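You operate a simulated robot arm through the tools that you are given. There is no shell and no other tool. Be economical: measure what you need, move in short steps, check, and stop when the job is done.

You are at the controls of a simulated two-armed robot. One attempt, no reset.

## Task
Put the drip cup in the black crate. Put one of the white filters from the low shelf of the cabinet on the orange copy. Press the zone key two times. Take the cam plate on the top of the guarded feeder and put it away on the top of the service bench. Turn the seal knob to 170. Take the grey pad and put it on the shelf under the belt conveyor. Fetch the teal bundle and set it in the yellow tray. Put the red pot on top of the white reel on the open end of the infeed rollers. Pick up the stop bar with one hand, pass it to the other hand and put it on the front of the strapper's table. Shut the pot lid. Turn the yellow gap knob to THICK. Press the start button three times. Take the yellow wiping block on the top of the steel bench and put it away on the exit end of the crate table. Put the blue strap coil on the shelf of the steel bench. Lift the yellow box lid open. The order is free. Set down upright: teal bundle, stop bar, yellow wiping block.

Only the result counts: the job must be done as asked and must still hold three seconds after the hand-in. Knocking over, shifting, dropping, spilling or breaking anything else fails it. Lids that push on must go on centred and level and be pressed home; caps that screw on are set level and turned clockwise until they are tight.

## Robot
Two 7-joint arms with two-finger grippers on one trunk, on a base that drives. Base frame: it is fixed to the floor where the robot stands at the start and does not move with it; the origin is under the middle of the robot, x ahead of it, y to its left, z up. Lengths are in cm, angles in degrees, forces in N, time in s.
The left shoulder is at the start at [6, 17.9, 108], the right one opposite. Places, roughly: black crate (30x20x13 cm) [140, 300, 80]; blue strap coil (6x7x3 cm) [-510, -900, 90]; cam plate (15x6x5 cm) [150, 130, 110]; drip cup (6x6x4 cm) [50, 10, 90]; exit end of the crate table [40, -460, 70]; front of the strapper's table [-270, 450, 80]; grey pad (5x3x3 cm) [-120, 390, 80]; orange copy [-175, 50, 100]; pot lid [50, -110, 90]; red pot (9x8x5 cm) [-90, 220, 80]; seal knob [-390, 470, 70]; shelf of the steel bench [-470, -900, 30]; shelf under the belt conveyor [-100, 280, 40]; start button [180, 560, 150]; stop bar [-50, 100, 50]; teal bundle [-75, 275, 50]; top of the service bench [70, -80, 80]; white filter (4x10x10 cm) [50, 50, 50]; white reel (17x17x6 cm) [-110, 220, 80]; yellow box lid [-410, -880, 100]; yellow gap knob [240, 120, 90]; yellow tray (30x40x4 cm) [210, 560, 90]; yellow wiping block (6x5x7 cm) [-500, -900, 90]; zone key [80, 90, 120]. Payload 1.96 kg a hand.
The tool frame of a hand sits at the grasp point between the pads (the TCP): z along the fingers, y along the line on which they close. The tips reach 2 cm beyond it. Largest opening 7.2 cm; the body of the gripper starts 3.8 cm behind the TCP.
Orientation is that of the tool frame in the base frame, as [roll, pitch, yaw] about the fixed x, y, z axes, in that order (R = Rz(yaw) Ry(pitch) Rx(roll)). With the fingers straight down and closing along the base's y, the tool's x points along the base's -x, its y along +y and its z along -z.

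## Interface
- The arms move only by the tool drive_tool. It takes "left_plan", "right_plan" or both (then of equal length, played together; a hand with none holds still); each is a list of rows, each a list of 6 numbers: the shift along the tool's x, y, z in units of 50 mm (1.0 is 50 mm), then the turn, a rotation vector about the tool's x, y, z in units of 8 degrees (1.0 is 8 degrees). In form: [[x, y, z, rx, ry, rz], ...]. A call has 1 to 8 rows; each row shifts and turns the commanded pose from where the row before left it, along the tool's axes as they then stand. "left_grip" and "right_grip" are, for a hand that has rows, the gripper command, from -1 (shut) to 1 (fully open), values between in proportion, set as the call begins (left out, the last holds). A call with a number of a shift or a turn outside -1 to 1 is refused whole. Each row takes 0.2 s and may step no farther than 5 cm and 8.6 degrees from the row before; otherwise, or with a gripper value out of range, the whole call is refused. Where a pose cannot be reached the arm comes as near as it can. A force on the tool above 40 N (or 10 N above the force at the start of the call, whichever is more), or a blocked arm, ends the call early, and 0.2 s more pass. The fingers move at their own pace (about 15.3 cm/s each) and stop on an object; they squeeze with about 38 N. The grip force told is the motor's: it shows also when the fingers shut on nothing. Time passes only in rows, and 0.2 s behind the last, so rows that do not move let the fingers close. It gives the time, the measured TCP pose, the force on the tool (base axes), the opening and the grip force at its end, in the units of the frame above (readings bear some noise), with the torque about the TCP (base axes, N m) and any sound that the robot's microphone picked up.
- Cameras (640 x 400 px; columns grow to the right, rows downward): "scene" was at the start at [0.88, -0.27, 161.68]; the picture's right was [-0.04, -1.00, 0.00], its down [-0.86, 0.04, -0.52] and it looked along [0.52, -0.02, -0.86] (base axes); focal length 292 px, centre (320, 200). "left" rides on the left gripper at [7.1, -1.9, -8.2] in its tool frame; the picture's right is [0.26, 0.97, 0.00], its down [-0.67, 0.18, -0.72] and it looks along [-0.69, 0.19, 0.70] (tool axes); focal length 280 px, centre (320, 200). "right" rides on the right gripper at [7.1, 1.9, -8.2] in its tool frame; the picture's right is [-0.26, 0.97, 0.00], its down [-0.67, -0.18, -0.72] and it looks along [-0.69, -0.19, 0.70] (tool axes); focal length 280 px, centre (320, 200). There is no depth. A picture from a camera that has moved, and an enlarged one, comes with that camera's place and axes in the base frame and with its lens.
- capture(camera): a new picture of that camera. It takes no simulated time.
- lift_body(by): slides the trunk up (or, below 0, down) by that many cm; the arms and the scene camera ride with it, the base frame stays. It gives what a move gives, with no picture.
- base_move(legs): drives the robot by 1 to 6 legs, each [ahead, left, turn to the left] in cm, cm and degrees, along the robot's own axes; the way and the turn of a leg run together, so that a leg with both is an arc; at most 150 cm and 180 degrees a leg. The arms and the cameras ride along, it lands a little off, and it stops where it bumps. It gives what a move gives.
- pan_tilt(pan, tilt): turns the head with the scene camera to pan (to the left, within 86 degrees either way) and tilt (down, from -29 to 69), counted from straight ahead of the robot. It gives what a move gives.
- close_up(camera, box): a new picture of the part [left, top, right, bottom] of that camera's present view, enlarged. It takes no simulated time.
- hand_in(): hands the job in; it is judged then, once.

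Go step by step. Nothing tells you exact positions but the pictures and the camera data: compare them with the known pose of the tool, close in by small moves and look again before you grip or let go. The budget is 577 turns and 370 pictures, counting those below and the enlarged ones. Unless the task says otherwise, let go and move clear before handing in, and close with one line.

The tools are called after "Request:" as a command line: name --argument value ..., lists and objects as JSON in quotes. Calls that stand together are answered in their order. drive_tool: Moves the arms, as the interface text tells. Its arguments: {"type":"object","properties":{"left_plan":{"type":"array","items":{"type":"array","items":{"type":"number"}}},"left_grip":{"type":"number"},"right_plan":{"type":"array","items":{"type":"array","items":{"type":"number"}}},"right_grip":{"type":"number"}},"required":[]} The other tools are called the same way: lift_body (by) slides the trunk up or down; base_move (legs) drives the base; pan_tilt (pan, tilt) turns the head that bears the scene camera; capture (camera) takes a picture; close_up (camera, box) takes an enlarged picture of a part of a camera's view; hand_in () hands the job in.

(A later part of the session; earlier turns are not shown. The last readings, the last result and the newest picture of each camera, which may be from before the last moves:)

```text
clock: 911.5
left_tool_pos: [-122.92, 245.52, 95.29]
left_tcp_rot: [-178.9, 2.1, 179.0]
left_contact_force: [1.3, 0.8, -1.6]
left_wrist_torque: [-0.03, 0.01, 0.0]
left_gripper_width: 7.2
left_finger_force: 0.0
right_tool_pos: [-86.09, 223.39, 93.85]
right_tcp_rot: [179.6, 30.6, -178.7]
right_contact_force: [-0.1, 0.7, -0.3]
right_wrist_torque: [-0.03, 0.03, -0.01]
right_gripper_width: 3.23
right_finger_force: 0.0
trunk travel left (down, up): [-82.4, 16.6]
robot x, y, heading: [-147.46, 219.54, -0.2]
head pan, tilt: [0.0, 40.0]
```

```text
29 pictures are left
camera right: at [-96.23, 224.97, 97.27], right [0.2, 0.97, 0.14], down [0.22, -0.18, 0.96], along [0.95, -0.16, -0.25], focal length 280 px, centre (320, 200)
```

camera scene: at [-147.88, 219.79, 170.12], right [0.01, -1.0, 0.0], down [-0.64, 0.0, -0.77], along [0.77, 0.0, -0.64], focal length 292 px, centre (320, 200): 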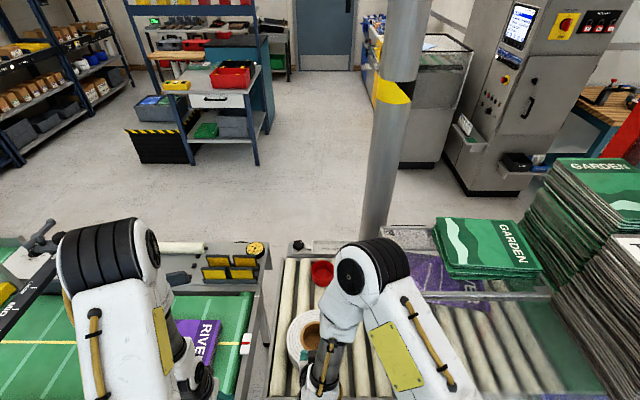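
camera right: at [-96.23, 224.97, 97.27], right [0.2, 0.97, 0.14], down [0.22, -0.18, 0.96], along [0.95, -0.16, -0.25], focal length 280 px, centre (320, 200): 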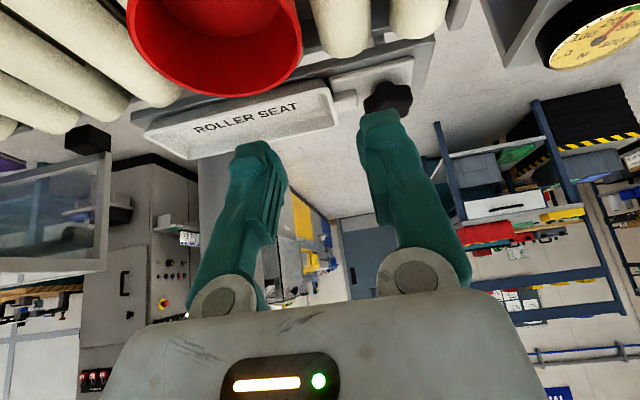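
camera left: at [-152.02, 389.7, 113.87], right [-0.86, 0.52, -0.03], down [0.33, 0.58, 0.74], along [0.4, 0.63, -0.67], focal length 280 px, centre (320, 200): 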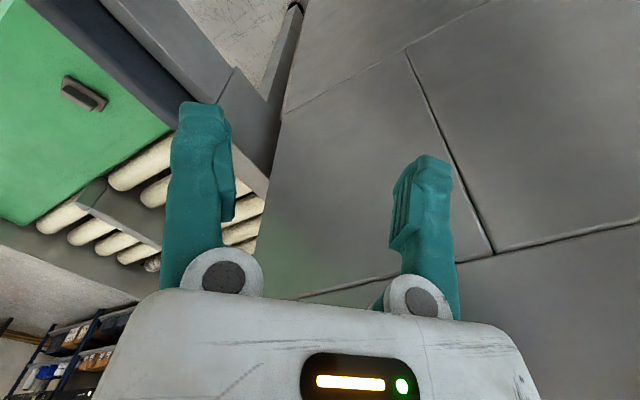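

Camera will now clear the reel. Descending so the wall is between the fingers, then pinching.

Request:
drive_tool --right_plan '[[0.35, 0.02, 0.5, 0, 0, 0], [0.35, 0, 0.5, 0, 0, 0], [0.28, 0, 0.4, 0, 0, 0], [0, 0, 0, 0, 0, 0]]'

Request:
drive_tool --right_plan '[[0, 0, 0, 0, 0, 0], [0, 0, 0, 0, 0, 0], [0, 0, 0, 0, 0, 0]]' --right_grip -1

Request:
capture --camera "right"

```text
clock: 912.5
left_tool_pos: [-123.1, 245.44, 95.38]
left_tcp_rot: [-179.0, 2.3, 179.0]
left_contact_force: [-1.4, 0.7, 0.7]
left_wrist_torque: [-0.03, -0.02, 0.02]
left_gripper_width: 7.2
left_finger_force: 0.0
right_tool_pos: [-87.0, 223.6, 85.6]
right_tcp_rot: [179.6, 30.8, -178.7]
right_contact_force: [0.4, -0.3, 0.1]
right_wrist_torque: [-0.01, 0.01, -0.03]
right_gripper_width: 3.24
right_finger_force: 0.0
trunk travel left (down, up): [-82.4, 16.6]
robot x, y, heading: [-147.54, 219.86, 0.1]
head pan, tilt: [0.0, 40.0]
```

```text
clock: 913.4
left_tool_pos: [-123.33, 245.31, 95.45]
left_tcp_rot: [-178.9, 2.4, 178.9]
left_contact_force: [-0.2, -0.8, -1.0]
left_wrist_torque: [0.02, 0.0, -0.02]
left_gripper_width: 7.21
left_finger_force: 0.0
right_tool_pos: [-87.28, 223.69, 85.75]
right_tcp_rot: [179.6, 30.9, -178.7]
right_contact_force: [-0.2, 0.6, 0.1]
right_wrist_torque: [-0.07, 0.03, 0.0]
right_gripper_width: 0.61
right_finger_force: 30.4
trunk travel left (down, up): [-82.4, 16.6]
robot x, y, heading: [-147.61, 219.82, -0.3]
head pan, tilt: [0.0, 40.0]
```

```text
28 pictures are left
camera right: at [-97.41, 225.29, 89.04], right [0.2, 0.97, 0.14], down [0.22, -0.18, 0.96], along [0.96, -0.16, -0.25], focal length 280 px, centre (320, 200)
```

right: 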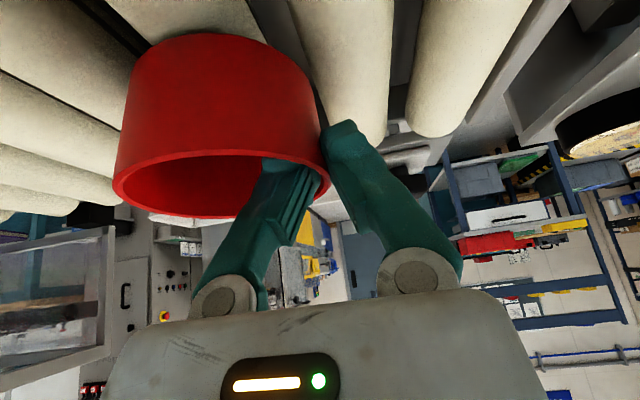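

The wall is pinched. Lifting the pot and moving it back over the reel's far rim.

Request:
drive_tool --right_plan '[[-0.3, 0, -0.5, 0, 0, 0], [-0.3, 0, -0.5, 0, 0, 0], [-0.35, 0, -0.6, 0, 0, 0], [0, 0, 0, 0, 0, 0]]'

Request:
drive_tool --right_plan '[[0.7, 0.05, -0.42, 0, 0, 0], [0.7, 0.05, -0.42, 0, 0, 0], [0.7, 0.05, -0.42, 0, 0, 0], [0.6, 0.05, -0.36, 0, 0, 0], [0, 0, 0, 0, 0, 0]]'

Request:
close_up --camera "scene" --box '[240, 220, 440, 390]'

Request:
capture --camera "right"

```text
clock: 914.4
left_tool_pos: [-123.06, 245.59, 95.41]
left_tcp_rot: [-178.8, 2.3, 179.0]
left_contact_force: [0.7, -0.3, 0.3]
left_wrist_torque: [0.01, 0.0, -0.01]
left_gripper_width: 7.22
left_finger_force: 0.0
right_tool_pos: [-87.08, 223.56, 94.99]
right_tcp_rot: [179.5, 30.8, -178.7]
right_contact_force: [0.3, -1.0, -0.7]
right_wrist_torque: [0.02, 0.04, 0.01]
right_gripper_width: 0.59
right_finger_force: 31.4
trunk travel left (down, up): [-82.4, 16.6]
robot x, y, heading: [-147.83, 219.72, 0.1]
head pan, tilt: [0.0, 40.0]
```

```text
clock: 915.5
left_tool_pos: [-123.08, 245.48, 95.48]
left_tcp_rot: [-178.9, 2.3, 179.0]
left_contact_force: [0.4, -0.5, 0.0]
left_wrist_torque: [-0.02, 0.03, 0.02]
left_gripper_width: 7.21
left_finger_force: 0.0
right_tool_pos: [-102.72, 224.08, 95.02]
right_tcp_rot: [179.6, 30.7, -178.8]
right_contact_force: [-0.1, -0.4, -0.7]
right_wrist_torque: [0.05, 0.01, -0.02]
right_gripper_width: 0.6
right_finger_force: 31.6
trunk travel left (down, up): [-82.4, 16.6]
robot x, y, heading: [-147.61, 219.84, -0.2]
head pan, tilt: [0.0, 40.0]
```

```text
2.35 times, centred on (340, 305) of scene
camera zoom: at [-144.87, 219.84, 174.12], right [0.0, -1.0, 0.0], down [-0.64, 0.0, -0.77], along [0.77, 0.0, -0.64], focal length 687 px, centre (273, -47)
```

zoom: 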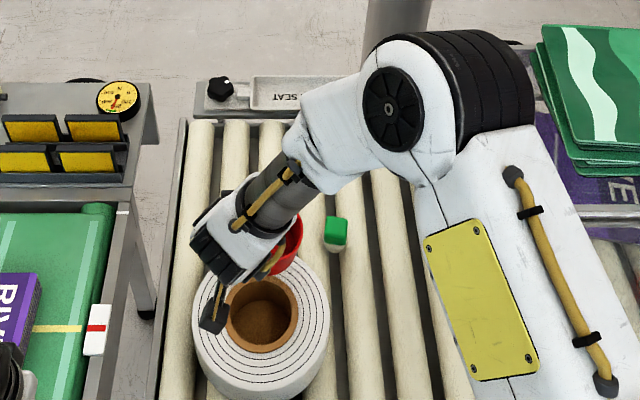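

```text
26 pictures are left
camera right: at [-113.05, 225.73, 98.39], right [0.2, 0.97, 0.14], down [0.22, -0.18, 0.96], along [0.96, -0.16, -0.25], focal length 280 px, centre (320, 200)
```

right: 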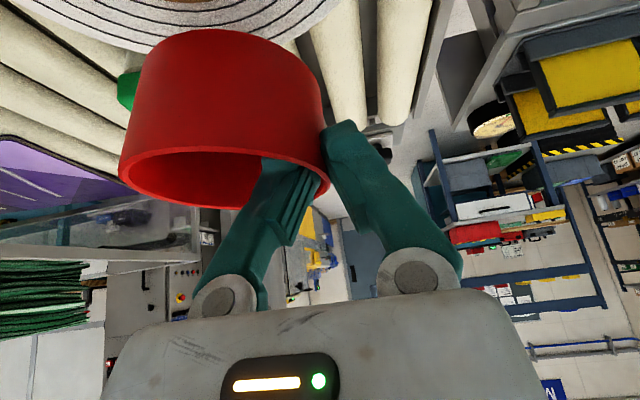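

Pot is over the reel's far annulus. Shifting 0.9 cm back and lowering to contact.

Request:
drive_tool --right_plan '[[0.15, 0.15, -0.09, 0, 0, 0], [0.2, 0, 0.34, 0, 0, 0], [0.06, 0, 0.1, 0, 0, 0], [0.05, 0, 0.086, 0, 0, 0], [0.05, 0, 0.086, 0, 0, 0], [0.05, 0, 0.086, 0, 0, 0], [0.05, 0, 0.086, 0, 0, 0], [0, 0, 0, 0, 0, 0]]'

Request:
capture --camera "right"

```text
clock: 917.4
left_tool_pos: [-123.37, 245.43, 95.45]
left_tcp_rot: [-178.8, 2.3, 179.0]
left_contact_force: [0.1, 0.5, 0.0]
left_wrist_torque: [-0.01, -0.02, 0.01]
left_gripper_width: 7.2
left_finger_force: 0.1
right_tool_pos: [-103.77, 224.69, 90.61]
right_tcp_rot: [179.6, 31.0, -178.6]
right_contact_force: [5.6, 2.0, 23.2]
right_wrist_torque: [-0.03, -0.31, -0.02]
right_gripper_width: 0.62
right_finger_force: 31.2
trunk travel left (down, up): [-82.4, 16.6]
robot x, y, heading: [-147.72, 219.54, 0.1]
head pan, tilt: [0.0, 40.0]
```

```text
25 pictures are left
camera right: at [-113.97, 226.33, 93.89], right [0.2, 0.97, 0.14], down [0.21, -0.18, 0.96], along [0.96, -0.16, -0.24], focal length 280 px, centre (320, 200)
```

right: 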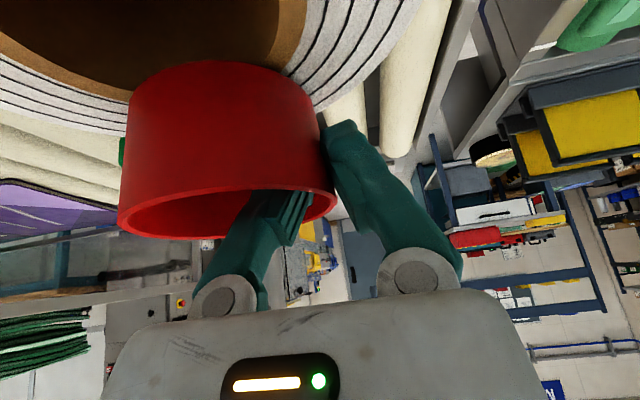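

Touching the reel. Easing, opening slightly and lifting straight out.

Request:
drive_tool --right_plan '[[-0.02, 0, -0.035, 0, 0, 0], [0, 0, 0, 0, 0, 0]]'

Request:
drive_tool --right_plan '[[0, 0, 0, 0, 0, 0], [0, 0, 0, 0, 0, 0], [0, 0, 0, 0, 0, 0]]' --right_grip -0.45

Request:
lift_body --by 10

Request:
close_up --camera "scene" --box '[240, 220, 440, 390]'

```text
clock: 918.0
left_tool_pos: [-123.11, 245.49, 95.5]
left_tcp_rot: [-178.9, 2.4, 179.1]
left_contact_force: [-0.3, 1.2, -0.2]
left_wrist_torque: [0.0, 0.0, -0.01]
left_gripper_width: 7.2
left_finger_force: 0.2
right_tool_pos: [-103.65, 224.52, 90.64]
right_tcp_rot: [179.6, 30.7, -178.7]
right_contact_force: [2.2, 0.4, 7.5]
right_wrist_torque: [-0.06, -0.25, 0.03]
right_gripper_width: 0.6
right_finger_force: 31.2
trunk travel left (down, up): [-82.4, 16.6]
robot x, y, heading: [-147.82, 219.68, -0.2]
head pan, tilt: [0.0, 40.0]
```

```text
clock: 918.8
left_tool_pos: [-123.17, 245.4, 95.42]
left_tcp_rot: [-178.9, 2.4, 179.0]
left_contact_force: [0.7, -0.4, 0.7]
left_wrist_torque: [-0.01, -0.02, -0.01]
left_gripper_width: 7.19
left_finger_force: 0.1
right_tool_pos: [-103.68, 224.59, 90.67]
right_tcp_rot: [179.6, 30.8, -178.7]
right_contact_force: [-0.5, 0.3, -0.2]
right_wrist_torque: [0.01, 0.01, 0.02]
right_gripper_width: 1.99
right_finger_force: 0.1
trunk travel left (down, up): [-82.4, 16.6]
robot x, y, heading: [-147.74, 219.53, 0.4]
head pan, tilt: [0.0, 40.0]
```

```text
clock: 920.1
left_tool_pos: [-123.06, 245.45, 105.43]
left_tcp_rot: [-178.9, 2.3, 178.9]
left_contact_force: [-0.2, 0.1, -0.8]
left_wrist_torque: [0.01, 0.03, 0.0]
left_gripper_width: 7.18
left_finger_force: 0.1
right_tool_pos: [-103.68, 224.76, 100.73]
right_tcp_rot: [179.6, 30.8, -178.7]
right_contact_force: [0.5, 0.7, 0.4]
right_wrist_torque: [0.0, -0.03, -0.03]
right_gripper_width: 1.97
right_finger_force: 0.1
trunk travel left (down, up): [-92.4, 6.6]
robot x, y, heading: [-147.18, 219.79, -0.2]
head pan, tilt: [0.0, 40.0]
```

```text
2.35 times, centred on (340, 305) of scene
camera zoom: at [-144.96, 219.87, 184.12], right [0.0, -1.0, 0.0], down [-0.64, 0.0, -0.77], along [0.77, 0.0, -0.64], focal length 687 px, centre (273, -47)
```

zoom: 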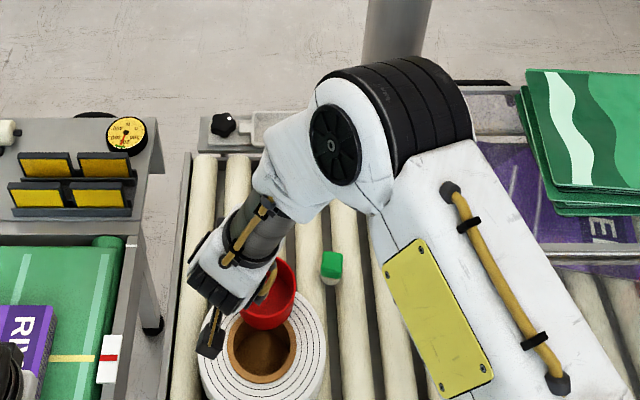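

The pot stands on the reel. Finally the teal bundle: tucking the right hand and driving the long way round to the conveyor's east side.

Request:
drive_tool --right_plan '[[0.5, -0.2, -0.5, 0, 0.8, 0], [0.7, -0.2, -0.4, 0, 0.8, 0], [0.7, -0.2, -0.2, 0, 0.8, 0], [0.5, -0.2, 0, 0, 0.8, 0]]'

Request:
base_move --legs '[[-45, 0, 0], [0, 110, 0], [-145, 0, 0], [-141, 0, 0], [0, 0, 90]]'

Request:
pan_tilt --pan 0 --tilt 45

Request:
capture --camera "scene"

```text
clock: 921.1
left_tool_pos: [-123.33, 245.53, 105.41]
left_tcp_rot: [-178.9, 2.4, 179.0]
left_contact_force: [-1.3, -0.5, -0.6]
left_wrist_torque: [0.0, -0.01, -0.03]
left_gripper_width: 7.22
left_finger_force: 0.1
right_tool_pos: [-117.08, 220.47, 101.45]
right_tcp_rot: [179.5, 5.2, -178.6]
right_contact_force: [-0.3, 0.4, 0.2]
right_wrist_torque: [-0.04, 0.0, -0.01]
right_gripper_width: 1.98
right_finger_force: 0.1
trunk travel left (down, up): [-92.4, 6.6]
robot x, y, heading: [-147.41, 219.87, 0.1]
head pan, tilt: [0.0, 40.0]
```

```text
clock: 946.3
left_tool_pos: [-508.92, 340.5, 105.44]
left_tcp_rot: [-178.9, 2.4, -87.7]
left_contact_force: [0.7, -0.1, 0.0]
left_wrist_torque: [0.03, -0.01, -0.02]
left_gripper_width: 7.22
left_finger_force: 0.1
right_tool_pos: [-484.37, 348.03, 101.43]
right_tcp_rot: [179.7, 5.2, -85.4]
right_contact_force: [0.3, 0.6, 0.5]
right_wrist_torque: [0.02, -0.01, 0.02]
right_gripper_width: 1.99
right_finger_force: 0.0
trunk travel left (down, up): [-92.4, 6.6]
robot x, y, heading: [-481.57, 317.37, 93.2]
head pan, tilt: [0.0, 40.0]
```

```text
clock: 947.0
left_tool_pos: [-508.85, 340.58, 105.48]
left_tcp_rot: [-179.0, 2.4, -87.7]
left_contact_force: [0.8, -0.3, -0.5]
left_wrist_torque: [0.01, -0.01, -0.01]
left_gripper_width: 7.19
left_finger_force: 0.1
right_tool_pos: [-484.22, 348.16, 101.35]
right_tcp_rot: [179.6, 5.3, -85.3]
right_contact_force: [-0.2, -0.1, -0.3]
right_wrist_torque: [0.04, -0.02, 0.01]
right_gripper_width: 1.99
right_finger_force: 0.0
trunk travel left (down, up): [-92.4, 6.6]
robot x, y, heading: [-481.65, 317.48, 93.5]
head pan, tilt: [0.0, 45.0]
```

```text
23 pictures are left
camera scene: at [-481.97, 319.79, 183.4], right [1.0, 0.06, 0.0], down [0.04, -0.71, -0.71], along [-0.04, 0.71, -0.71], focal length 292 px, centre (320, 200)
```

scene: 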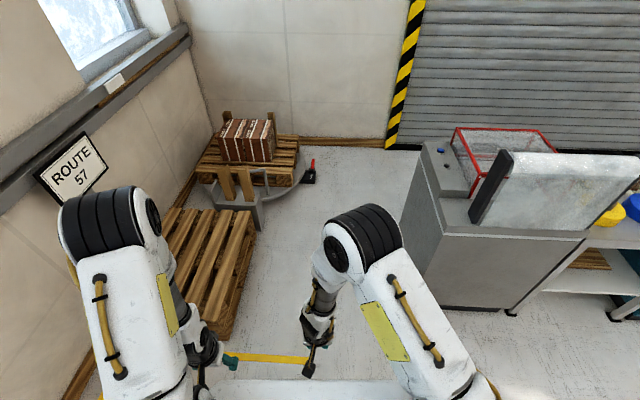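

The gap is clear ahead. Driving through, then east along the roller door.

Request:
base_move --legs '[[150, 0, -3.5], [28, 0, 0], [0, 0, -90], [60, 14, 0], [150, 0, 0], [150, 0, 0]]'

Request:
base_move --legs '[[138, 0, 0], [0, -150, 0], [0, -78, 0]]'

Request:
base_move --legs '[[0, 0, 180]]'

Request:
capture --camera "scene"

```text
clock: 976.6
left_tool_pos: [-101.79, 509.79, 105.4]
left_tcp_rot: [-179.1, 2.3, 174.7]
left_contact_force: [-0.1, 0.1, -0.5]
left_wrist_torque: [-0.01, -0.03, 0.04]
left_gripper_width: 7.21
left_finger_force: 0.0
right_tool_pos: [-97.45, 484.54, 101.34]
right_tcp_rot: [179.6, 5.2, 177.2]
right_contact_force: [0.0, -0.3, 0.3]
right_wrist_torque: [0.0, 0.0, 0.03]
right_gripper_width: 1.97
right_finger_force: 0.1
trunk travel left (down, up): [-92.4, 6.6]
robot x, y, heading: [-128.27, 486.16, -4.2]
head pan, tilt: [0.0, 45.0]
```

```text
clock: 994.4
left_tool_pos: [18.0, 272.91, 105.41]
left_tcp_rot: [-178.8, 2.4, 173.3]
left_contact_force: [-1.3, -0.2, 0.5]
left_wrist_torque: [-0.01, 0.01, -0.02]
left_gripper_width: 7.2
left_finger_force: 0.1
right_tool_pos: [21.61, 247.38, 101.34]
right_tcp_rot: [179.6, 5.2, 175.7]
right_contact_force: [0.1, -0.9, -0.6]
right_wrist_torque: [0.0, 0.01, 0.02]
right_gripper_width: 2.03
right_finger_force: 0.2
trunk travel left (down, up): [-92.4, 6.6]
robot x, y, heading: [-8.74, 249.84, -5.6]
head pan, tilt: [0.0, 45.0]
```

```text
clock: 1002.2
left_tool_pos: [-34.42, 225.45, 105.37]
left_tcp_rot: [-178.9, 2.4, -3.7]
left_contact_force: [-0.5, -0.7, -0.4]
left_wrist_torque: [0.01, 0.02, 0.01]
left_gripper_width: 7.2
left_finger_force: 0.0
right_tool_pos: [-39.41, 250.75, 101.4]
right_tcp_rot: [179.6, 5.3, -1.2]
right_contact_force: [-1.1, -0.6, -0.8]
right_wrist_torque: [0.03, 0.03, 0.0]
right_gripper_width: 1.99
right_finger_force: 0.0
trunk travel left (down, up): [-92.4, 6.6]
robot x, y, heading: [-8.74, 249.69, 177.2]
head pan, tilt: [0.0, 45.0]
```

```text
22 pictures are left
camera scene: at [-10.91, 250.0, 183.4], right [0.05, 1.0, 0.0], down [0.71, -0.03, -0.71], along [-0.71, 0.03, -0.71], focal length 292 px, centre (320, 200)
```

scene: 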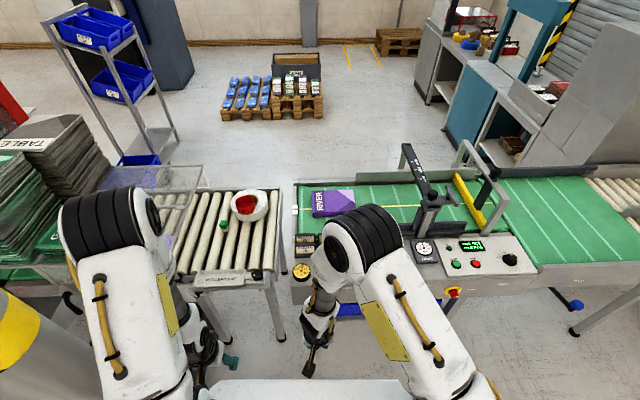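

Moving north along the conveyor's east side and lowering to look at the shelf.

Request:
base_move --legs '[[0, -42, 2.8]]'

Request:
lift_body --by -38

Request:
pan_tilt --pan 0 --tilt 38

Request:
capture --camera "scene"

```text
clock: 1004.8
left_tool_pos: [-32.19, 266.59, 105.41]
left_tcp_rot: [-178.9, 2.4, -0.9]
left_contact_force: [-0.3, -0.9, -0.1]
left_wrist_torque: [0.03, 0.0, 0.01]
left_gripper_width: 7.21
left_finger_force: 0.1
right_tool_pos: [-38.48, 291.6, 101.41]
right_tcp_rot: [179.8, 5.3, 1.6]
right_contact_force: [0.3, -0.3, -0.1]
right_wrist_torque: [-0.02, -0.01, 0.01]
right_gripper_width: 2.0
right_finger_force: 0.0
trunk travel left (down, up): [-92.4, 6.6]
robot x, y, heading: [-7.74, 292.38, -180.3]
head pan, tilt: [0.0, 45.0]
```

```text
clock: 1008.5
left_tool_pos: [-32.15, 266.7, 67.49]
left_tcp_rot: [-178.9, 2.4, -0.9]
left_contact_force: [0.3, -0.7, 0.0]
left_wrist_torque: [0.01, 0.0, -0.01]
left_gripper_width: 7.19
left_finger_force: 0.0
right_tool_pos: [-38.35, 291.73, 63.34]
right_tcp_rot: [179.7, 5.4, 1.6]
right_contact_force: [-0.4, 0.5, -0.4]
right_wrist_torque: [0.02, 0.0, 0.02]
right_gripper_width: 1.97
right_finger_force: 0.1
trunk travel left (down, up): [-54.4, 44.6]
robot x, y, heading: [-7.87, 292.55, -180.0]
head pan, tilt: [0.0, 45.0]
```

```text
clock: 1009.2
left_tool_pos: [-32.32, 266.7, 67.41]
left_tcp_rot: [-179.0, 2.3, -1.0]
left_contact_force: [-1.4, -0.4, 0.5]
left_wrist_torque: [-0.01, -0.01, 0.0]
left_gripper_width: 7.18
left_finger_force: 0.1
right_tool_pos: [-38.4, 291.63, 63.29]
right_tcp_rot: [179.7, 5.3, 1.5]
right_contact_force: [-0.5, 0.1, 0.0]
right_wrist_torque: [0.01, -0.03, 0.01]
right_gripper_width: 1.98
right_finger_force: 0.1
trunk travel left (down, up): [-54.4, 44.6]
robot x, y, heading: [-7.64, 291.75, -179.8]
head pan, tilt: [0.0, 38.0]
```

```text
21 pictures are left
camera scene: at [-10.4, 292.33, 146.42], right [0.0, 1.0, 0.0], down [0.62, 0.0, -0.79], along [-0.79, 0.0, -0.62], focal length 292 px, centre (320, 200)
```

scene: 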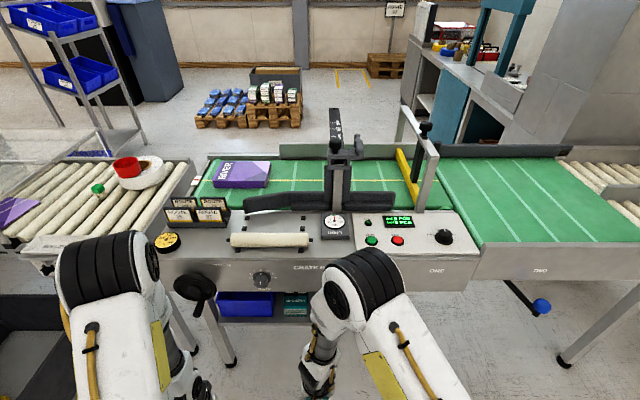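

Request:
close_up --camera "scene" --box '[210, 270, 350, 350]'

```text
4.57 times, centred on (280, 310) of scene
camera zoom: at [-10.4, 292.33, 146.42], right [0.0, 1.0, 0.0], down [0.62, 0.0, -0.79], along [-0.79, 0.0, -0.62], focal length 1334 px, centre (503, -303)
```

zoom: 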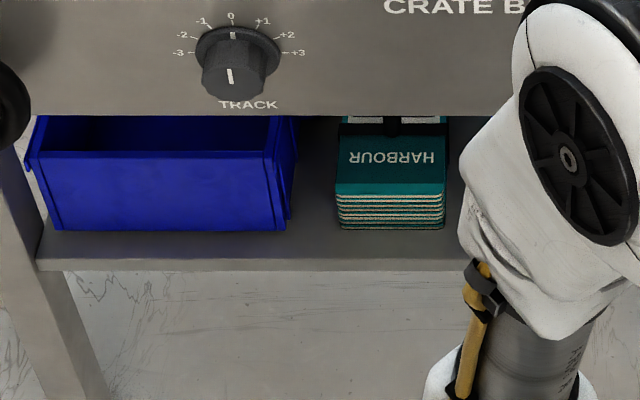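

It's the strapped HARBOUR bundle (black strap handle, ROUTE 26) at about [-72…-88, 283, z 40–46]. Pitching the right hand forward in front of it for a close look at the handle.

Request:
drive_tool --right_plan '[[0, 0.3, 0, 0, -1, 0], [0, 0.3, 0, 0, -1, 0], [0, 0.3, 0, 0, -1, 0], [0, 0.3, 0, 0, -1, 0], [0, 0, 0, 0, -1, 0], [0, 0, 0, 0, -1, 0], [0, 0, 0, 0, -1, 0], [0, 0, 0, 0, -1, 0]]' --right_grip 1

Request:
lift_body --by -8

Request:
capture --camera "right"

```text
clock: 1011.2
left_tool_pos: [-32.18, 266.7, 67.49]
left_tcp_rot: [-179.0, 2.4, -0.9]
left_contact_force: [0.8, 0.0, -1.1]
left_wrist_torque: [-0.03, 0.02, 0.0]
left_gripper_width: 7.19
left_finger_force: 0.0
right_tool_pos: [-42.84, 288.03, 65.14]
right_tcp_rot: [-174.0, 75.2, 4.8]
right_contact_force: [0.7, -0.8, -0.3]
right_wrist_torque: [0.0, -0.01, -0.02]
right_gripper_width: 7.2
right_finger_force: 0.1
trunk travel left (down, up): [-54.4, 44.6]
robot x, y, heading: [-7.97, 292.47, -180.0]
head pan, tilt: [0.0, 38.0]
stopped in row 8 (right hand): the arm was blocked; the commanded pose is now the measured one
```

```text
clock: 1012.4
left_tool_pos: [-32.21, 266.7, 59.46]
left_tcp_rot: [-178.9, 2.4, -0.9]
left_contact_force: [0.3, -0.4, -1.1]
left_wrist_torque: [-0.02, -0.02, 0.0]
left_gripper_width: 7.21
left_finger_force: 0.0
right_tool_pos: [-42.88, 288.06, 56.99]
right_tcp_rot: [-173.9, 75.0, 4.8]
right_contact_force: [0.4, 0.9, 0.0]
right_wrist_torque: [0.01, -0.02, 0.0]
right_gripper_width: 7.19
right_finger_force: 0.0
trunk travel left (down, up): [-46.4, 52.6]
robot x, y, heading: [-7.67, 292.36, -179.8]
head pan, tilt: [0.0, 38.0]
```

```text
19 pictures are left
camera right: at [-33.08, 286.04, 52.17], right [-0.08, -0.97, 0.23], down [0.52, 0.15, 0.84], along [-0.85, 0.19, 0.49], focal length 280 px, centre (320, 200)
```

right: 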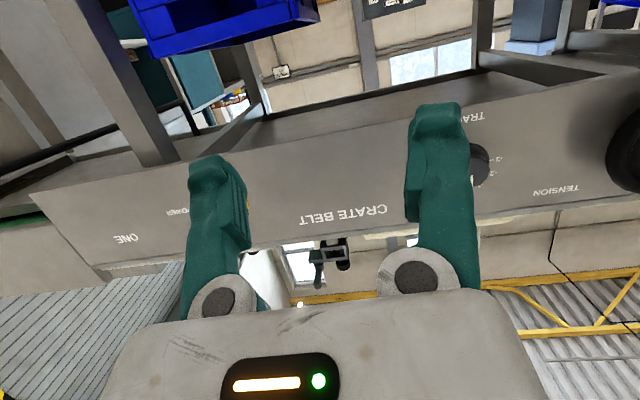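

Request:
drive_tool --right_plan '[[0, 0, 0, 0, 1, 0], [0, 0, 0, 0, 1, 0], [0, 0, 0, 0, 1, 0], [0, 0, 0, 0, 0.8, 0], [0, 0.6, 0, 0, 0, 0], [0, 0, 0, 0, 0, 0]]'

Request:
capture --camera "right"

```text
clock: 1013.8
left_tool_pos: [-32.22, 266.81, 59.48]
left_tcp_rot: [-178.9, 2.3, -1.0]
left_contact_force: [-0.6, -0.2, 0.4]
left_wrist_torque: [0.02, 0.01, 0.02]
left_gripper_width: 7.21
left_finger_force: 0.1
right_tool_pos: [-42.8, 284.95, 56.94]
right_tcp_rot: [-177.8, 44.7, 0.6]
right_contact_force: [0.1, 0.0, -0.6]
right_wrist_torque: [-0.01, -0.01, 0.01]
right_gripper_width: 7.19
right_finger_force: 0.0
trunk travel left (down, up): [-46.4, 52.6]
robot x, y, heading: [-7.83, 292.18, 180.1]
head pan, tilt: [0.0, 38.0]
```

```text
18 pictures are left
camera right: at [-32.05, 282.8, 57.73], right [-0.2, -0.97, 0.16], down [0.03, 0.16, 0.99], along [-0.98, 0.2, -0.01], focal length 280 px, centre (320, 200)
```

right: 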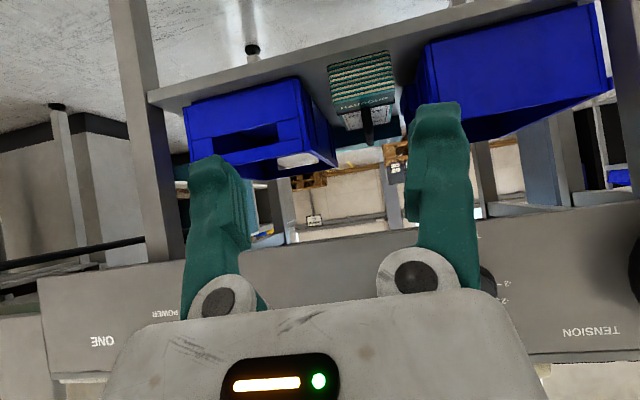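

Request:
close_up --camera "right" --box '[320, 45, 410, 155]'

```text
3.64 times, centred on (365, 100) of right
camera zoom: at [-32.05, 282.8, 57.73], right [-0.2, -0.97, 0.16], down [0.03, 0.16, 0.99], along [-0.98, 0.2, -0.01], focal length 1020 px, centre (156, 564)
```

zoom: 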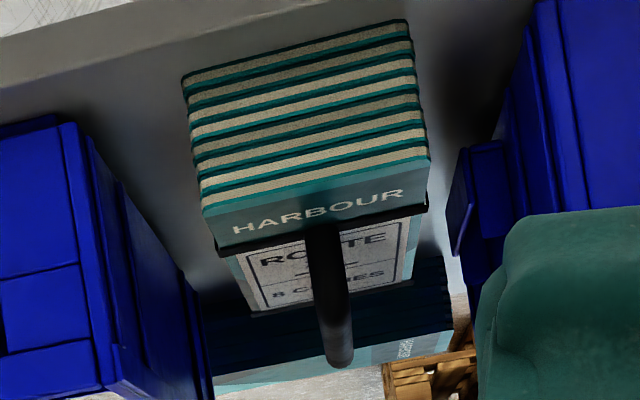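

The handle is a bar running front-to-back on top (z≈50.5, y≈282.6, x −70…−84). I'll set the right hand to a 65° pitch, lower it, tuck the left, and drive closer.

Request:
drive_tool --right_plan '[[0, 0.2, 0, 0, -1, 0], [0, 0.2, 0, 0, -1, 0], [0, 0.05, 0, 0, -0.5, 0], [0.4, 0, 0.18, 0, 0, 0], [0.4, 0, 0.18, 0, 0, 0]]' --left_plan '[[0.5, 0, 0, 0, 0, 0], [0.4, 0, -0.4, 0, 0, 0], [0, 0, -0.5, 0, 0, 0], [0, 0, -0.5, 0, 0, 0], [0, 0, 0, 0, 0, 0]]' --right_grip 0.3

Request:
base_move --legs '[[20, 0, 0]]'

Request:
capture --camera "right"

```text
clock: 1015.0
left_tool_pos: [-32.29, 263.31, 62.19]
left_tcp_rot: [-179.0, 2.3, -1.0]
left_contact_force: [-0.2, 0.2, 0.6]
left_wrist_torque: [0.02, 0.02, -0.02]
left_gripper_width: 7.22
left_finger_force: 0.1
left hand out of reach, approached as far as the arm can: row 1, 2, 3, 4
right_tool_pos: [-42.79, 282.62, 52.51]
right_tcp_rot: [-176.3, 64.8, 2.4]
right_contact_force: [0.1, 0.9, -1.1]
right_wrist_torque: [0.02, -0.03, -0.01]
right_gripper_width: 4.7
right_finger_force: 0.0
trunk travel left (down, up): [-46.4, 52.6]
robot x, y, heading: [-7.92, 292.67, -179.9]
head pan, tilt: [0.0, 38.0]
```

```text
clock: 1016.6
left_tool_pos: [-52.34, 263.48, 62.2]
left_tcp_rot: [-178.9, 2.2, -1.1]
left_contact_force: [-0.3, -0.1, -0.4]
left_wrist_torque: [0.0, -0.01, 0.0]
left_gripper_width: 7.16
left_finger_force: 0.1
right_tool_pos: [-63.07, 282.91, 52.6]
right_tcp_rot: [-176.3, 64.6, 2.2]
right_contact_force: [-0.5, 0.2, -0.1]
right_wrist_torque: [0.0, 0.01, 0.01]
right_gripper_width: 4.69
right_finger_force: 0.2
trunk travel left (down, up): [-46.4, 52.6]
robot x, y, heading: [-27.77, 292.09, 179.6]
head pan, tilt: [0.0, 38.0]
```

```text
16 pictures are left
camera right: at [-52.6, 280.82, 49.52], right [-0.13, -0.97, 0.21], down [0.36, 0.15, 0.92], along [-0.92, 0.2, 0.33], focal length 280 px, centre (320, 200)
```

right: 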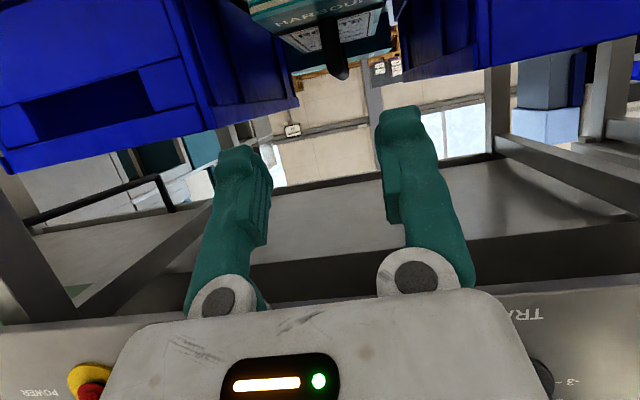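

The handle's front top is at [-71, 282, 48.3]. Advancing toward its middle, a bit lower.

Request:
drive_tool --right_plan '[[0.25, 0.18, 0.1, 0, 0, 0], [-0.1, 0, 0.6, 0, 0, 0], [-0.1, 0, 0.6, 0, 0, 0], [-0.1, 0, 0.5, 0, 0, 0], [0, 0, 0, 0, 0, 0]]'

Request:
capture --camera "right"

```text
clock: 1017.8
left_tool_pos: [-52.42, 263.33, 62.1]
left_tcp_rot: [-178.9, 2.3, -1.2]
left_contact_force: [0.5, 0.2, -0.7]
left_wrist_torque: [-0.02, 0.02, 0.02]
left_gripper_width: 7.21
left_finger_force: 0.1
right_tool_pos: [-71.33, 282.13, 48.79]
right_tcp_rot: [-176.2, 64.7, 2.2]
right_contact_force: [0.6, 0.1, 0.8]
right_wrist_torque: [0.0, 0.03, -0.01]
right_gripper_width: 4.68
right_finger_force: 0.1
trunk travel left (down, up): [-46.4, 52.6]
robot x, y, heading: [-28.15, 292.45, 180.0]
head pan, tilt: [0.0, 38.0]
```

```text
15 pictures are left
camera right: at [-60.84, 280.16, 45.86], right [-0.13, -0.97, 0.21], down [0.36, 0.15, 0.92], along [-0.92, 0.2, 0.33], focal length 280 px, centre (320, 200)
```

right: 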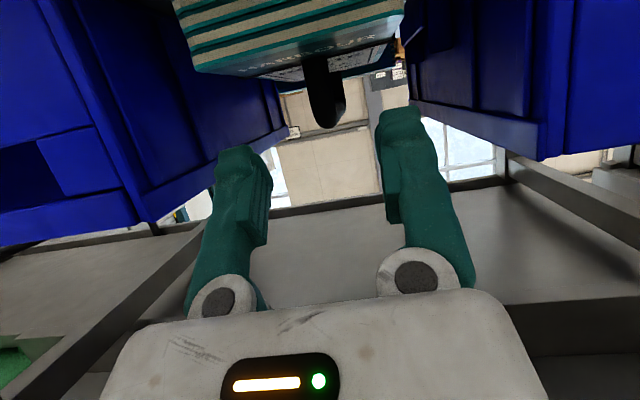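

The handle actually begins at x≈-81.7, z 43–47.5, y 282.7. Moving the base 9 cm closer and checking.

Request:
base_move --legs '[[9, 0, 0]]'

Request:
drive_tool --right_plan '[[0.1, -0.1, 0.05, 0, 0, 0], [-0.05, 0, 0.3, 0, 0, 0], [0, 0, 0, 0, 0, 0]]'

Request:
capture --camera "right"

```text
clock: 1018.9
left_tool_pos: [-61.23, 263.51, 62.33]
left_tcp_rot: [-178.9, 2.2, -1.1]
left_contact_force: [16.0, 1.4, 1.7]
left_wrist_torque: [-0.3, 1.09, 0.58]
left_gripper_width: 7.22
left_finger_force: 0.1
right_tool_pos: [-80.09, 282.22, 48.95]
right_tcp_rot: [-176.3, 64.9, 2.2]
right_contact_force: [-0.1, 0.5, 0.3]
right_wrist_torque: [-0.03, 0.0, 0.02]
right_gripper_width: 4.7
right_finger_force: 0.0
trunk travel left (down, up): [-46.4, 52.6]
robot x, y, heading: [-36.72, 292.28, 179.9]
head pan, tilt: [0.0, 38.0]
```

```text
clock: 1019.7
left_tool_pos: [-61.05, 263.43, 62.31]
left_tcp_rot: [-178.8, 2.6, -1.1]
left_contact_force: [0.6, 0.1, -0.3]
left_wrist_torque: [0.04, 0.0, 0.02]
left_gripper_width: 7.2
left_finger_force: 0.0
right_tool_pos: [-81.53, 282.62, 48.08]
right_tcp_rot: [-176.1, 64.9, 2.5]
right_contact_force: [-0.1, 0.0, 0.7]
right_wrist_torque: [-0.02, 0.0, 0.04]
right_gripper_width: 4.65
right_finger_force: 0.0
trunk travel left (down, up): [-46.4, 52.6]
robot x, y, heading: [-36.69, 292.18, 179.6]
head pan, tilt: [0.0, 38.0]
```

```text
14 pictures are left
camera right: at [-71.02, 280.64, 45.06], right [-0.13, -0.97, 0.21], down [0.37, 0.15, 0.92], along [-0.92, 0.19, 0.33], focal length 280 px, centre (320, 200)
```

right: 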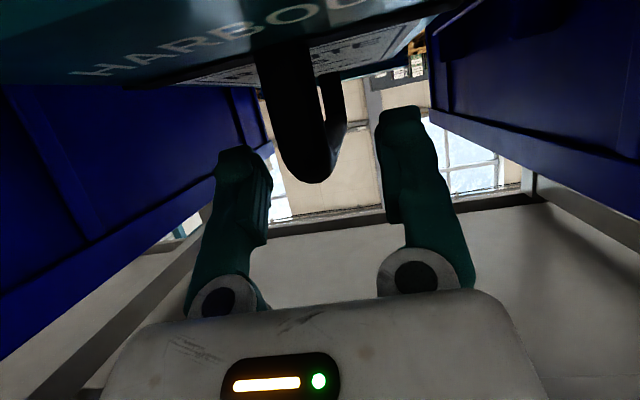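

The handle arch is between the fingers. Advancing 3 cm to its middle and closing.

Request:
drive_tool --right_plan '[[0, -0.08, 0.3, 0, 0, 0], [-0.1, 0, 0.3, 0, 0, 0], [0, 0, 0, 0, 0, 0]]'

Request:
drive_tool --right_plan '[[0, 0, 0, 0, 0, 0], [0, 0, 0, 0, 0, 0], [0, 0, 0, 0, 0, 0]]' --right_grip -1

Request:
drive_tool --right_plan '[[-0.18, 0, -0.08, 0, 0, 0], [-0.3, 0, -0.14, 0, 0, 0], [0, 0, 0, 0, 0, 0]]'

Request:
capture --camera "right"

```text
clock: 1020.7
left_tool_pos: [-59.8, 263.18, 62.36]
left_tcp_rot: [-178.9, 2.8, -0.6]
left_contact_force: [0.3, -0.1, 0.0]
left_wrist_torque: [-0.01, 0.02, 0.0]
left_gripper_width: 7.2
left_finger_force: 0.0
right_tool_pos: [-81.8, 281.7, 46.64]
right_tcp_rot: [-176.2, 63.4, 4.1]
right_contact_force: [-0.2, -0.2, 0.4]
right_wrist_torque: [0.0, 0.01, -0.01]
right_gripper_width: 4.7
right_finger_force: 0.1
trunk travel left (down, up): [-46.4, 52.6]
robot x, y, heading: [-36.14, 292.02, -179.8]
head pan, tilt: [0.0, 38.0]
stopped in row 3 (right hand): the arm was blocked; the commanded pose is now the measured one
```

```text
clock: 1021.5
left_tool_pos: [-59.79, 262.89, 62.4]
left_tcp_rot: [-178.9, 2.8, -0.5]
left_contact_force: [-0.3, -0.4, -0.5]
left_wrist_torque: [0.02, 0.02, -0.02]
left_gripper_width: 7.18
left_finger_force: 0.0
right_tool_pos: [-81.72, 281.82, 46.64]
right_tcp_rot: [-175.5, 63.5, 4.7]
right_contact_force: [-0.4, 0.6, -6.2]
right_wrist_torque: [0.0, 0.01, -0.03]
right_gripper_width: 0.61
right_finger_force: 29.1
trunk travel left (down, up): [-46.4, 52.6]
robot x, y, heading: [-36.04, 292.19, -179.6]
head pan, tilt: [0.0, 38.0]
```

```text
clock: 1022.3
left_tool_pos: [-59.87, 262.97, 62.41]
left_tcp_rot: [-178.8, 2.9, -0.6]
left_contact_force: [-0.3, -0.1, -0.2]
left_wrist_torque: [0.05, 0.0, -0.02]
left_gripper_width: 7.18
left_finger_force: 0.1
right_tool_pos: [-81.24, 281.94, 48.71]
right_tcp_rot: [-174.6, 62.7, 5.8]
right_contact_force: [-0.4, 0.0, -6.5]
right_wrist_torque: [0.03, -0.07, 0.03]
right_gripper_width: 0.61
right_finger_force: 29.2
trunk travel left (down, up): [-46.4, 52.6]
robot x, y, heading: [-36.17, 292.59, -179.4]
head pan, tilt: [0.0, 38.0]
```

```text
13 pictures are left
camera right: at [-70.66, 280.43, 45.95], right [-0.11, -0.98, 0.19], down [0.33, 0.15, 0.93], along [-0.94, 0.16, 0.3], focal length 280 px, centre (320, 200)
```

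right: 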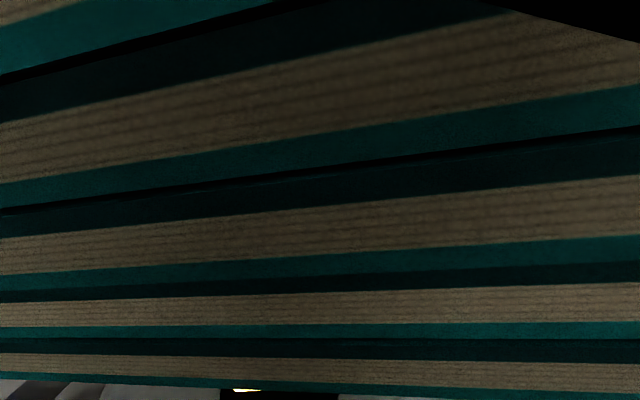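

Request:
close_up --camera "scene" --box '[160, 230, 480, 400]'

```text
2.00 times, centred on (320, 315) of scene
camera zoom: at [-37.34, 292.02, 138.39], right [-0.01, 1.0, 0.0], down [0.61, 0.0, -0.79], along [-0.79, 0.0, -0.61], focal length 584 px, centre (320, -30)
```

zoom: 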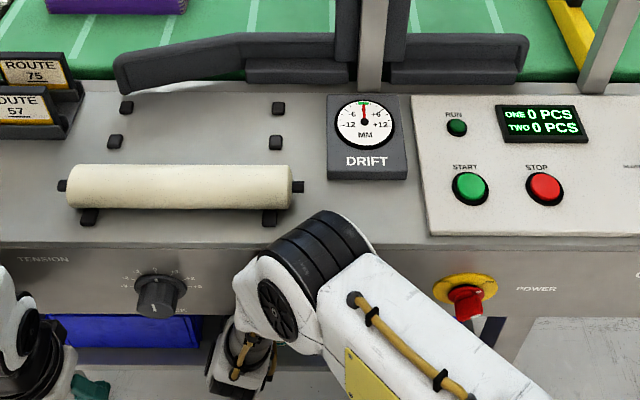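

Backing out slowly with the bundle.

Request:
base_move --legs '[[-12, 0, 0]]'

Request:
base_move --legs '[[-20, 0, 0]]'

Request:
capture --camera "scene"

```text
clock: 1023.5
left_tool_pos: [-48.5, 263.19, 62.34]
left_tcp_rot: [-178.9, 2.3, -0.5]
left_contact_force: [0.3, -0.3, 0.9]
left_wrist_torque: [-0.01, 0.01, 0.0]
left_gripper_width: 7.2
left_finger_force: 0.2
right_tool_pos: [-71.02, 281.88, 49.51]
right_tcp_rot: [-176.4, 63.8, 3.4]
right_contact_force: [-0.1, -0.8, -7.0]
right_wrist_torque: [0.03, -0.06, 0.0]
right_gripper_width: 0.6
right_finger_force: 29.4
trunk travel left (down, up): [-46.4, 52.6]
robot x, y, heading: [-24.4, 292.31, -179.8]
head pan, tilt: [0.0, 38.0]
```

```text
clock: 1025.1
left_tool_pos: [-28.5, 263.16, 62.24]
left_tcp_rot: [-178.9, 2.3, -0.4]
left_contact_force: [-0.3, -0.3, -0.1]
left_wrist_torque: [0.0, 0.03, 0.01]
left_gripper_width: 7.22
left_finger_force: 0.0
right_tool_pos: [-51.15, 281.92, 49.43]
right_tcp_rot: [-176.4, 63.6, 3.6]
right_contact_force: [0.0, -0.3, -7.1]
right_wrist_torque: [0.02, -0.12, -0.02]
right_gripper_width: 0.59
right_finger_force: 30.4
trunk travel left (down, up): [-46.4, 52.6]
robot x, y, heading: [-4.56, 292.82, -179.6]
head pan, tilt: [0.0, 38.0]
```

```text
11 pictures are left
camera scene: at [-6.96, 292.3, 138.42], right [-0.01, 1.0, 0.0], down [0.62, 0.01, -0.79], along [-0.79, -0.01, -0.62], focal length 292 px, centre (320, 200)
```

scene: 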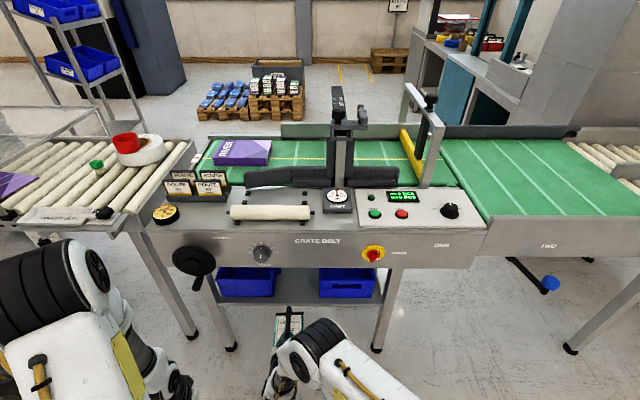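

The bundle is out and hanging level. Backing off, raising it, and driving to the yellow tray at the pick rack.

Request:
base_move --legs '[[-12, 0, 0]]'

Request:
lift_body --by 40

Request:
lift_body --by 12

Request:
base_move --legs '[[0, 0, -90], [150, 0, 0], [25, 0, 0], [0, -110, 0], [0, -105, 0]]'

Request:
pan_tilt --pan 0 --tilt 40

Request:
capture --camera "scene"

```text
clock: 1026.3
left_tool_pos: [-16.3, 263.31, 62.28]
left_tcp_rot: [-178.8, 2.3, -0.2]
left_contact_force: [-0.2, 0.5, 0.0]
left_wrist_torque: [0.01, 0.06, -0.03]
left_gripper_width: 7.2
left_finger_force: 0.0
right_tool_pos: [-38.99, 281.96, 49.47]
right_tcp_rot: [-176.4, 63.7, 3.7]
right_contact_force: [0.9, 0.3, -7.1]
right_wrist_torque: [-0.03, -0.12, -0.03]
right_gripper_width: 0.59
right_finger_force: 29.7
trunk travel left (down, up): [-46.4, 52.6]
robot x, y, heading: [7.52, 292.21, -179.1]
head pan, tilt: [0.0, 38.0]
```

```text
clock: 1030.2
left_tool_pos: [-16.46, 263.22, 102.17]
left_tcp_rot: [-179.0, 2.2, -0.3]
left_contact_force: [0.6, -0.2, 0.5]
left_wrist_torque: [-0.01, -0.03, 0.02]
left_gripper_width: 7.21
left_finger_force: 0.1
right_tool_pos: [-39.06, 281.91, 89.24]
right_tcp_rot: [-176.5, 63.6, 3.7]
right_contact_force: [0.5, -0.2, -6.9]
right_wrist_torque: [-0.04, -0.07, 0.02]
right_gripper_width: 0.6
right_finger_force: 29.5
trunk travel left (down, up): [-86.4, 12.6]
robot x, y, heading: [8.03, 292.57, -179.3]
head pan, tilt: [0.0, 38.0]
```

```text
clock: 1031.7
left_tool_pos: [-16.44, 263.24, 114.29]
left_tcp_rot: [-178.9, 2.2, -0.4]
left_contact_force: [0.3, 0.3, 0.2]
left_wrist_torque: [-0.02, 0.02, -0.04]
left_gripper_width: 7.17
left_finger_force: 0.0
right_tool_pos: [-39.18, 281.82, 101.28]
right_tcp_rot: [-176.4, 63.6, 3.6]
right_contact_force: [-0.9, 0.5, -7.7]
right_wrist_torque: [0.01, -0.09, -0.03]
right_gripper_width: 0.6
right_finger_force: 29.9
trunk travel left (down, up): [-98.4, 0.6]
robot x, y, heading: [8.04, 292.8, -179.4]
head pan, tilt: [0.0, 38.0]
```

```text
clock: 1054.6
left_tool_pos: [193.08, 493.94, 114.28]
left_tcp_rot: [-178.9, 2.2, -88.8]
left_contact_force: [0.2, 0.5, 0.6]
left_wrist_torque: [0.02, -0.01, 0.0]
left_gripper_width: 7.2
left_finger_force: 0.1
right_tool_pos: [211.21, 517.11, 101.24]
right_tcp_rot: [-176.4, 63.7, -84.7]
right_contact_force: [-0.7, 0.0, -6.5]
right_wrist_torque: [-0.07, -0.02, 0.02]
right_gripper_width: 0.59
right_finger_force: 29.8
trunk travel left (down, up): [-98.4, 0.6]
robot x, y, heading: [222.59, 470.64, 92.2]
head pan, tilt: [0.0, 38.0]
```

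```text
clock: 1055.2
left_tool_pos: [193.07, 493.87, 114.17]
left_tcp_rot: [-178.9, 2.2, -88.8]
left_contact_force: [-0.1, 0.3, -0.6]
left_wrist_torque: [0.01, -0.02, 0.01]
left_gripper_width: 7.22
left_finger_force: 0.1
right_tool_pos: [211.21, 517.12, 101.51]
right_tcp_rot: [-176.4, 63.5, -84.7]
right_contact_force: [-0.1, 0.0, -6.8]
right_wrist_torque: [-0.1, 0.02, 0.0]
right_gripper_width: 0.6
right_finger_force: 29.6
trunk travel left (down, up): [-98.4, 0.6]
robot x, y, heading: [223.05, 470.42, 92.3]
head pan, tilt: [0.0, 40.0]
```

```text
10 pictures are left
camera scene: at [222.93, 473.23, 190.12], right [1.0, 0.04, 0.0], down [0.02, -0.64, -0.77], along [-0.03, 0.77, -0.64], focal length 292 px, centre (320, 200)
```

scene: 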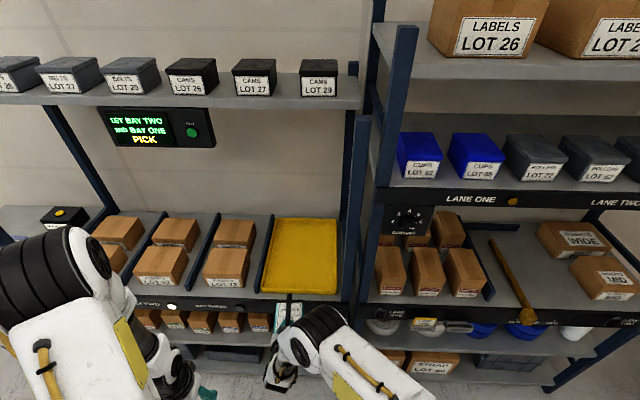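

The tray centre is about [212, 556, 92]. Raising the hand 4 cm and driving in over it.

Request:
drive_tool --right_plan '[[-0.36, 0, -0.18, 0, 0, 0], [-0.36, 0, -0.18, 0, 0, 0], [0, 0, 0, 0, 0, 0]]'

Request:
base_move --legs '[[20, 0, -2.3], [13, 0, 0]]'

Request:
close_up --camera "scene" --box '[200, 220, 400, 390]'

```text
clock: 1056.0
left_tool_pos: [193.07, 493.99, 114.25]
left_tcp_rot: [-178.9, 2.2, -88.8]
left_contact_force: [-0.7, -0.7, -0.2]
left_wrist_torque: [-0.03, 0.0, 0.02]
left_gripper_width: 7.2
left_finger_force: 0.0
right_tool_pos: [211.27, 517.02, 105.27]
right_tcp_rot: [-176.4, 63.6, -84.9]
right_contact_force: [-0.2, 0.2, -6.0]
right_wrist_torque: [-0.1, -0.03, -0.02]
right_gripper_width: 0.59
right_finger_force: 29.9
trunk travel left (down, up): [-98.4, 0.6]
robot x, y, heading: [223.07, 470.56, 92.0]
head pan, tilt: [0.0, 40.0]
```

```text
clock: 1058.5
left_tool_pos: [193.52, 528.05, 114.32]
left_tcp_rot: [-178.8, 2.2, -90.8]
left_contact_force: [-0.5, 0.7, -0.1]
left_wrist_torque: [-0.03, 0.02, 0.0]
left_gripper_width: 7.22
left_finger_force: 0.1
right_tool_pos: [212.47, 550.55, 105.36]
right_tcp_rot: [-176.3, 63.6, -86.8]
right_contact_force: [-0.2, -0.1, -6.4]
right_wrist_torque: [-0.07, -0.01, 0.03]
right_gripper_width: 0.59
right_finger_force: 30.3
trunk travel left (down, up): [-98.4, 0.6]
robot x, y, heading: [222.72, 503.68, 90.3]
head pan, tilt: [0.0, 40.0]
```

```text
2.35 times, centred on (300, 305) of scene
camera zoom: at [222.65, 506.27, 190.12], right [1.0, 0.0, 0.0], down [0.0, -0.64, -0.77], along [0.0, 0.77, -0.64], focal length 687 px, centre (367, -47)
```

zoom: 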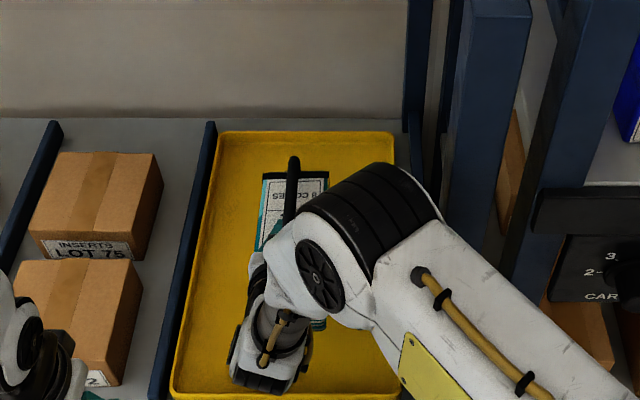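

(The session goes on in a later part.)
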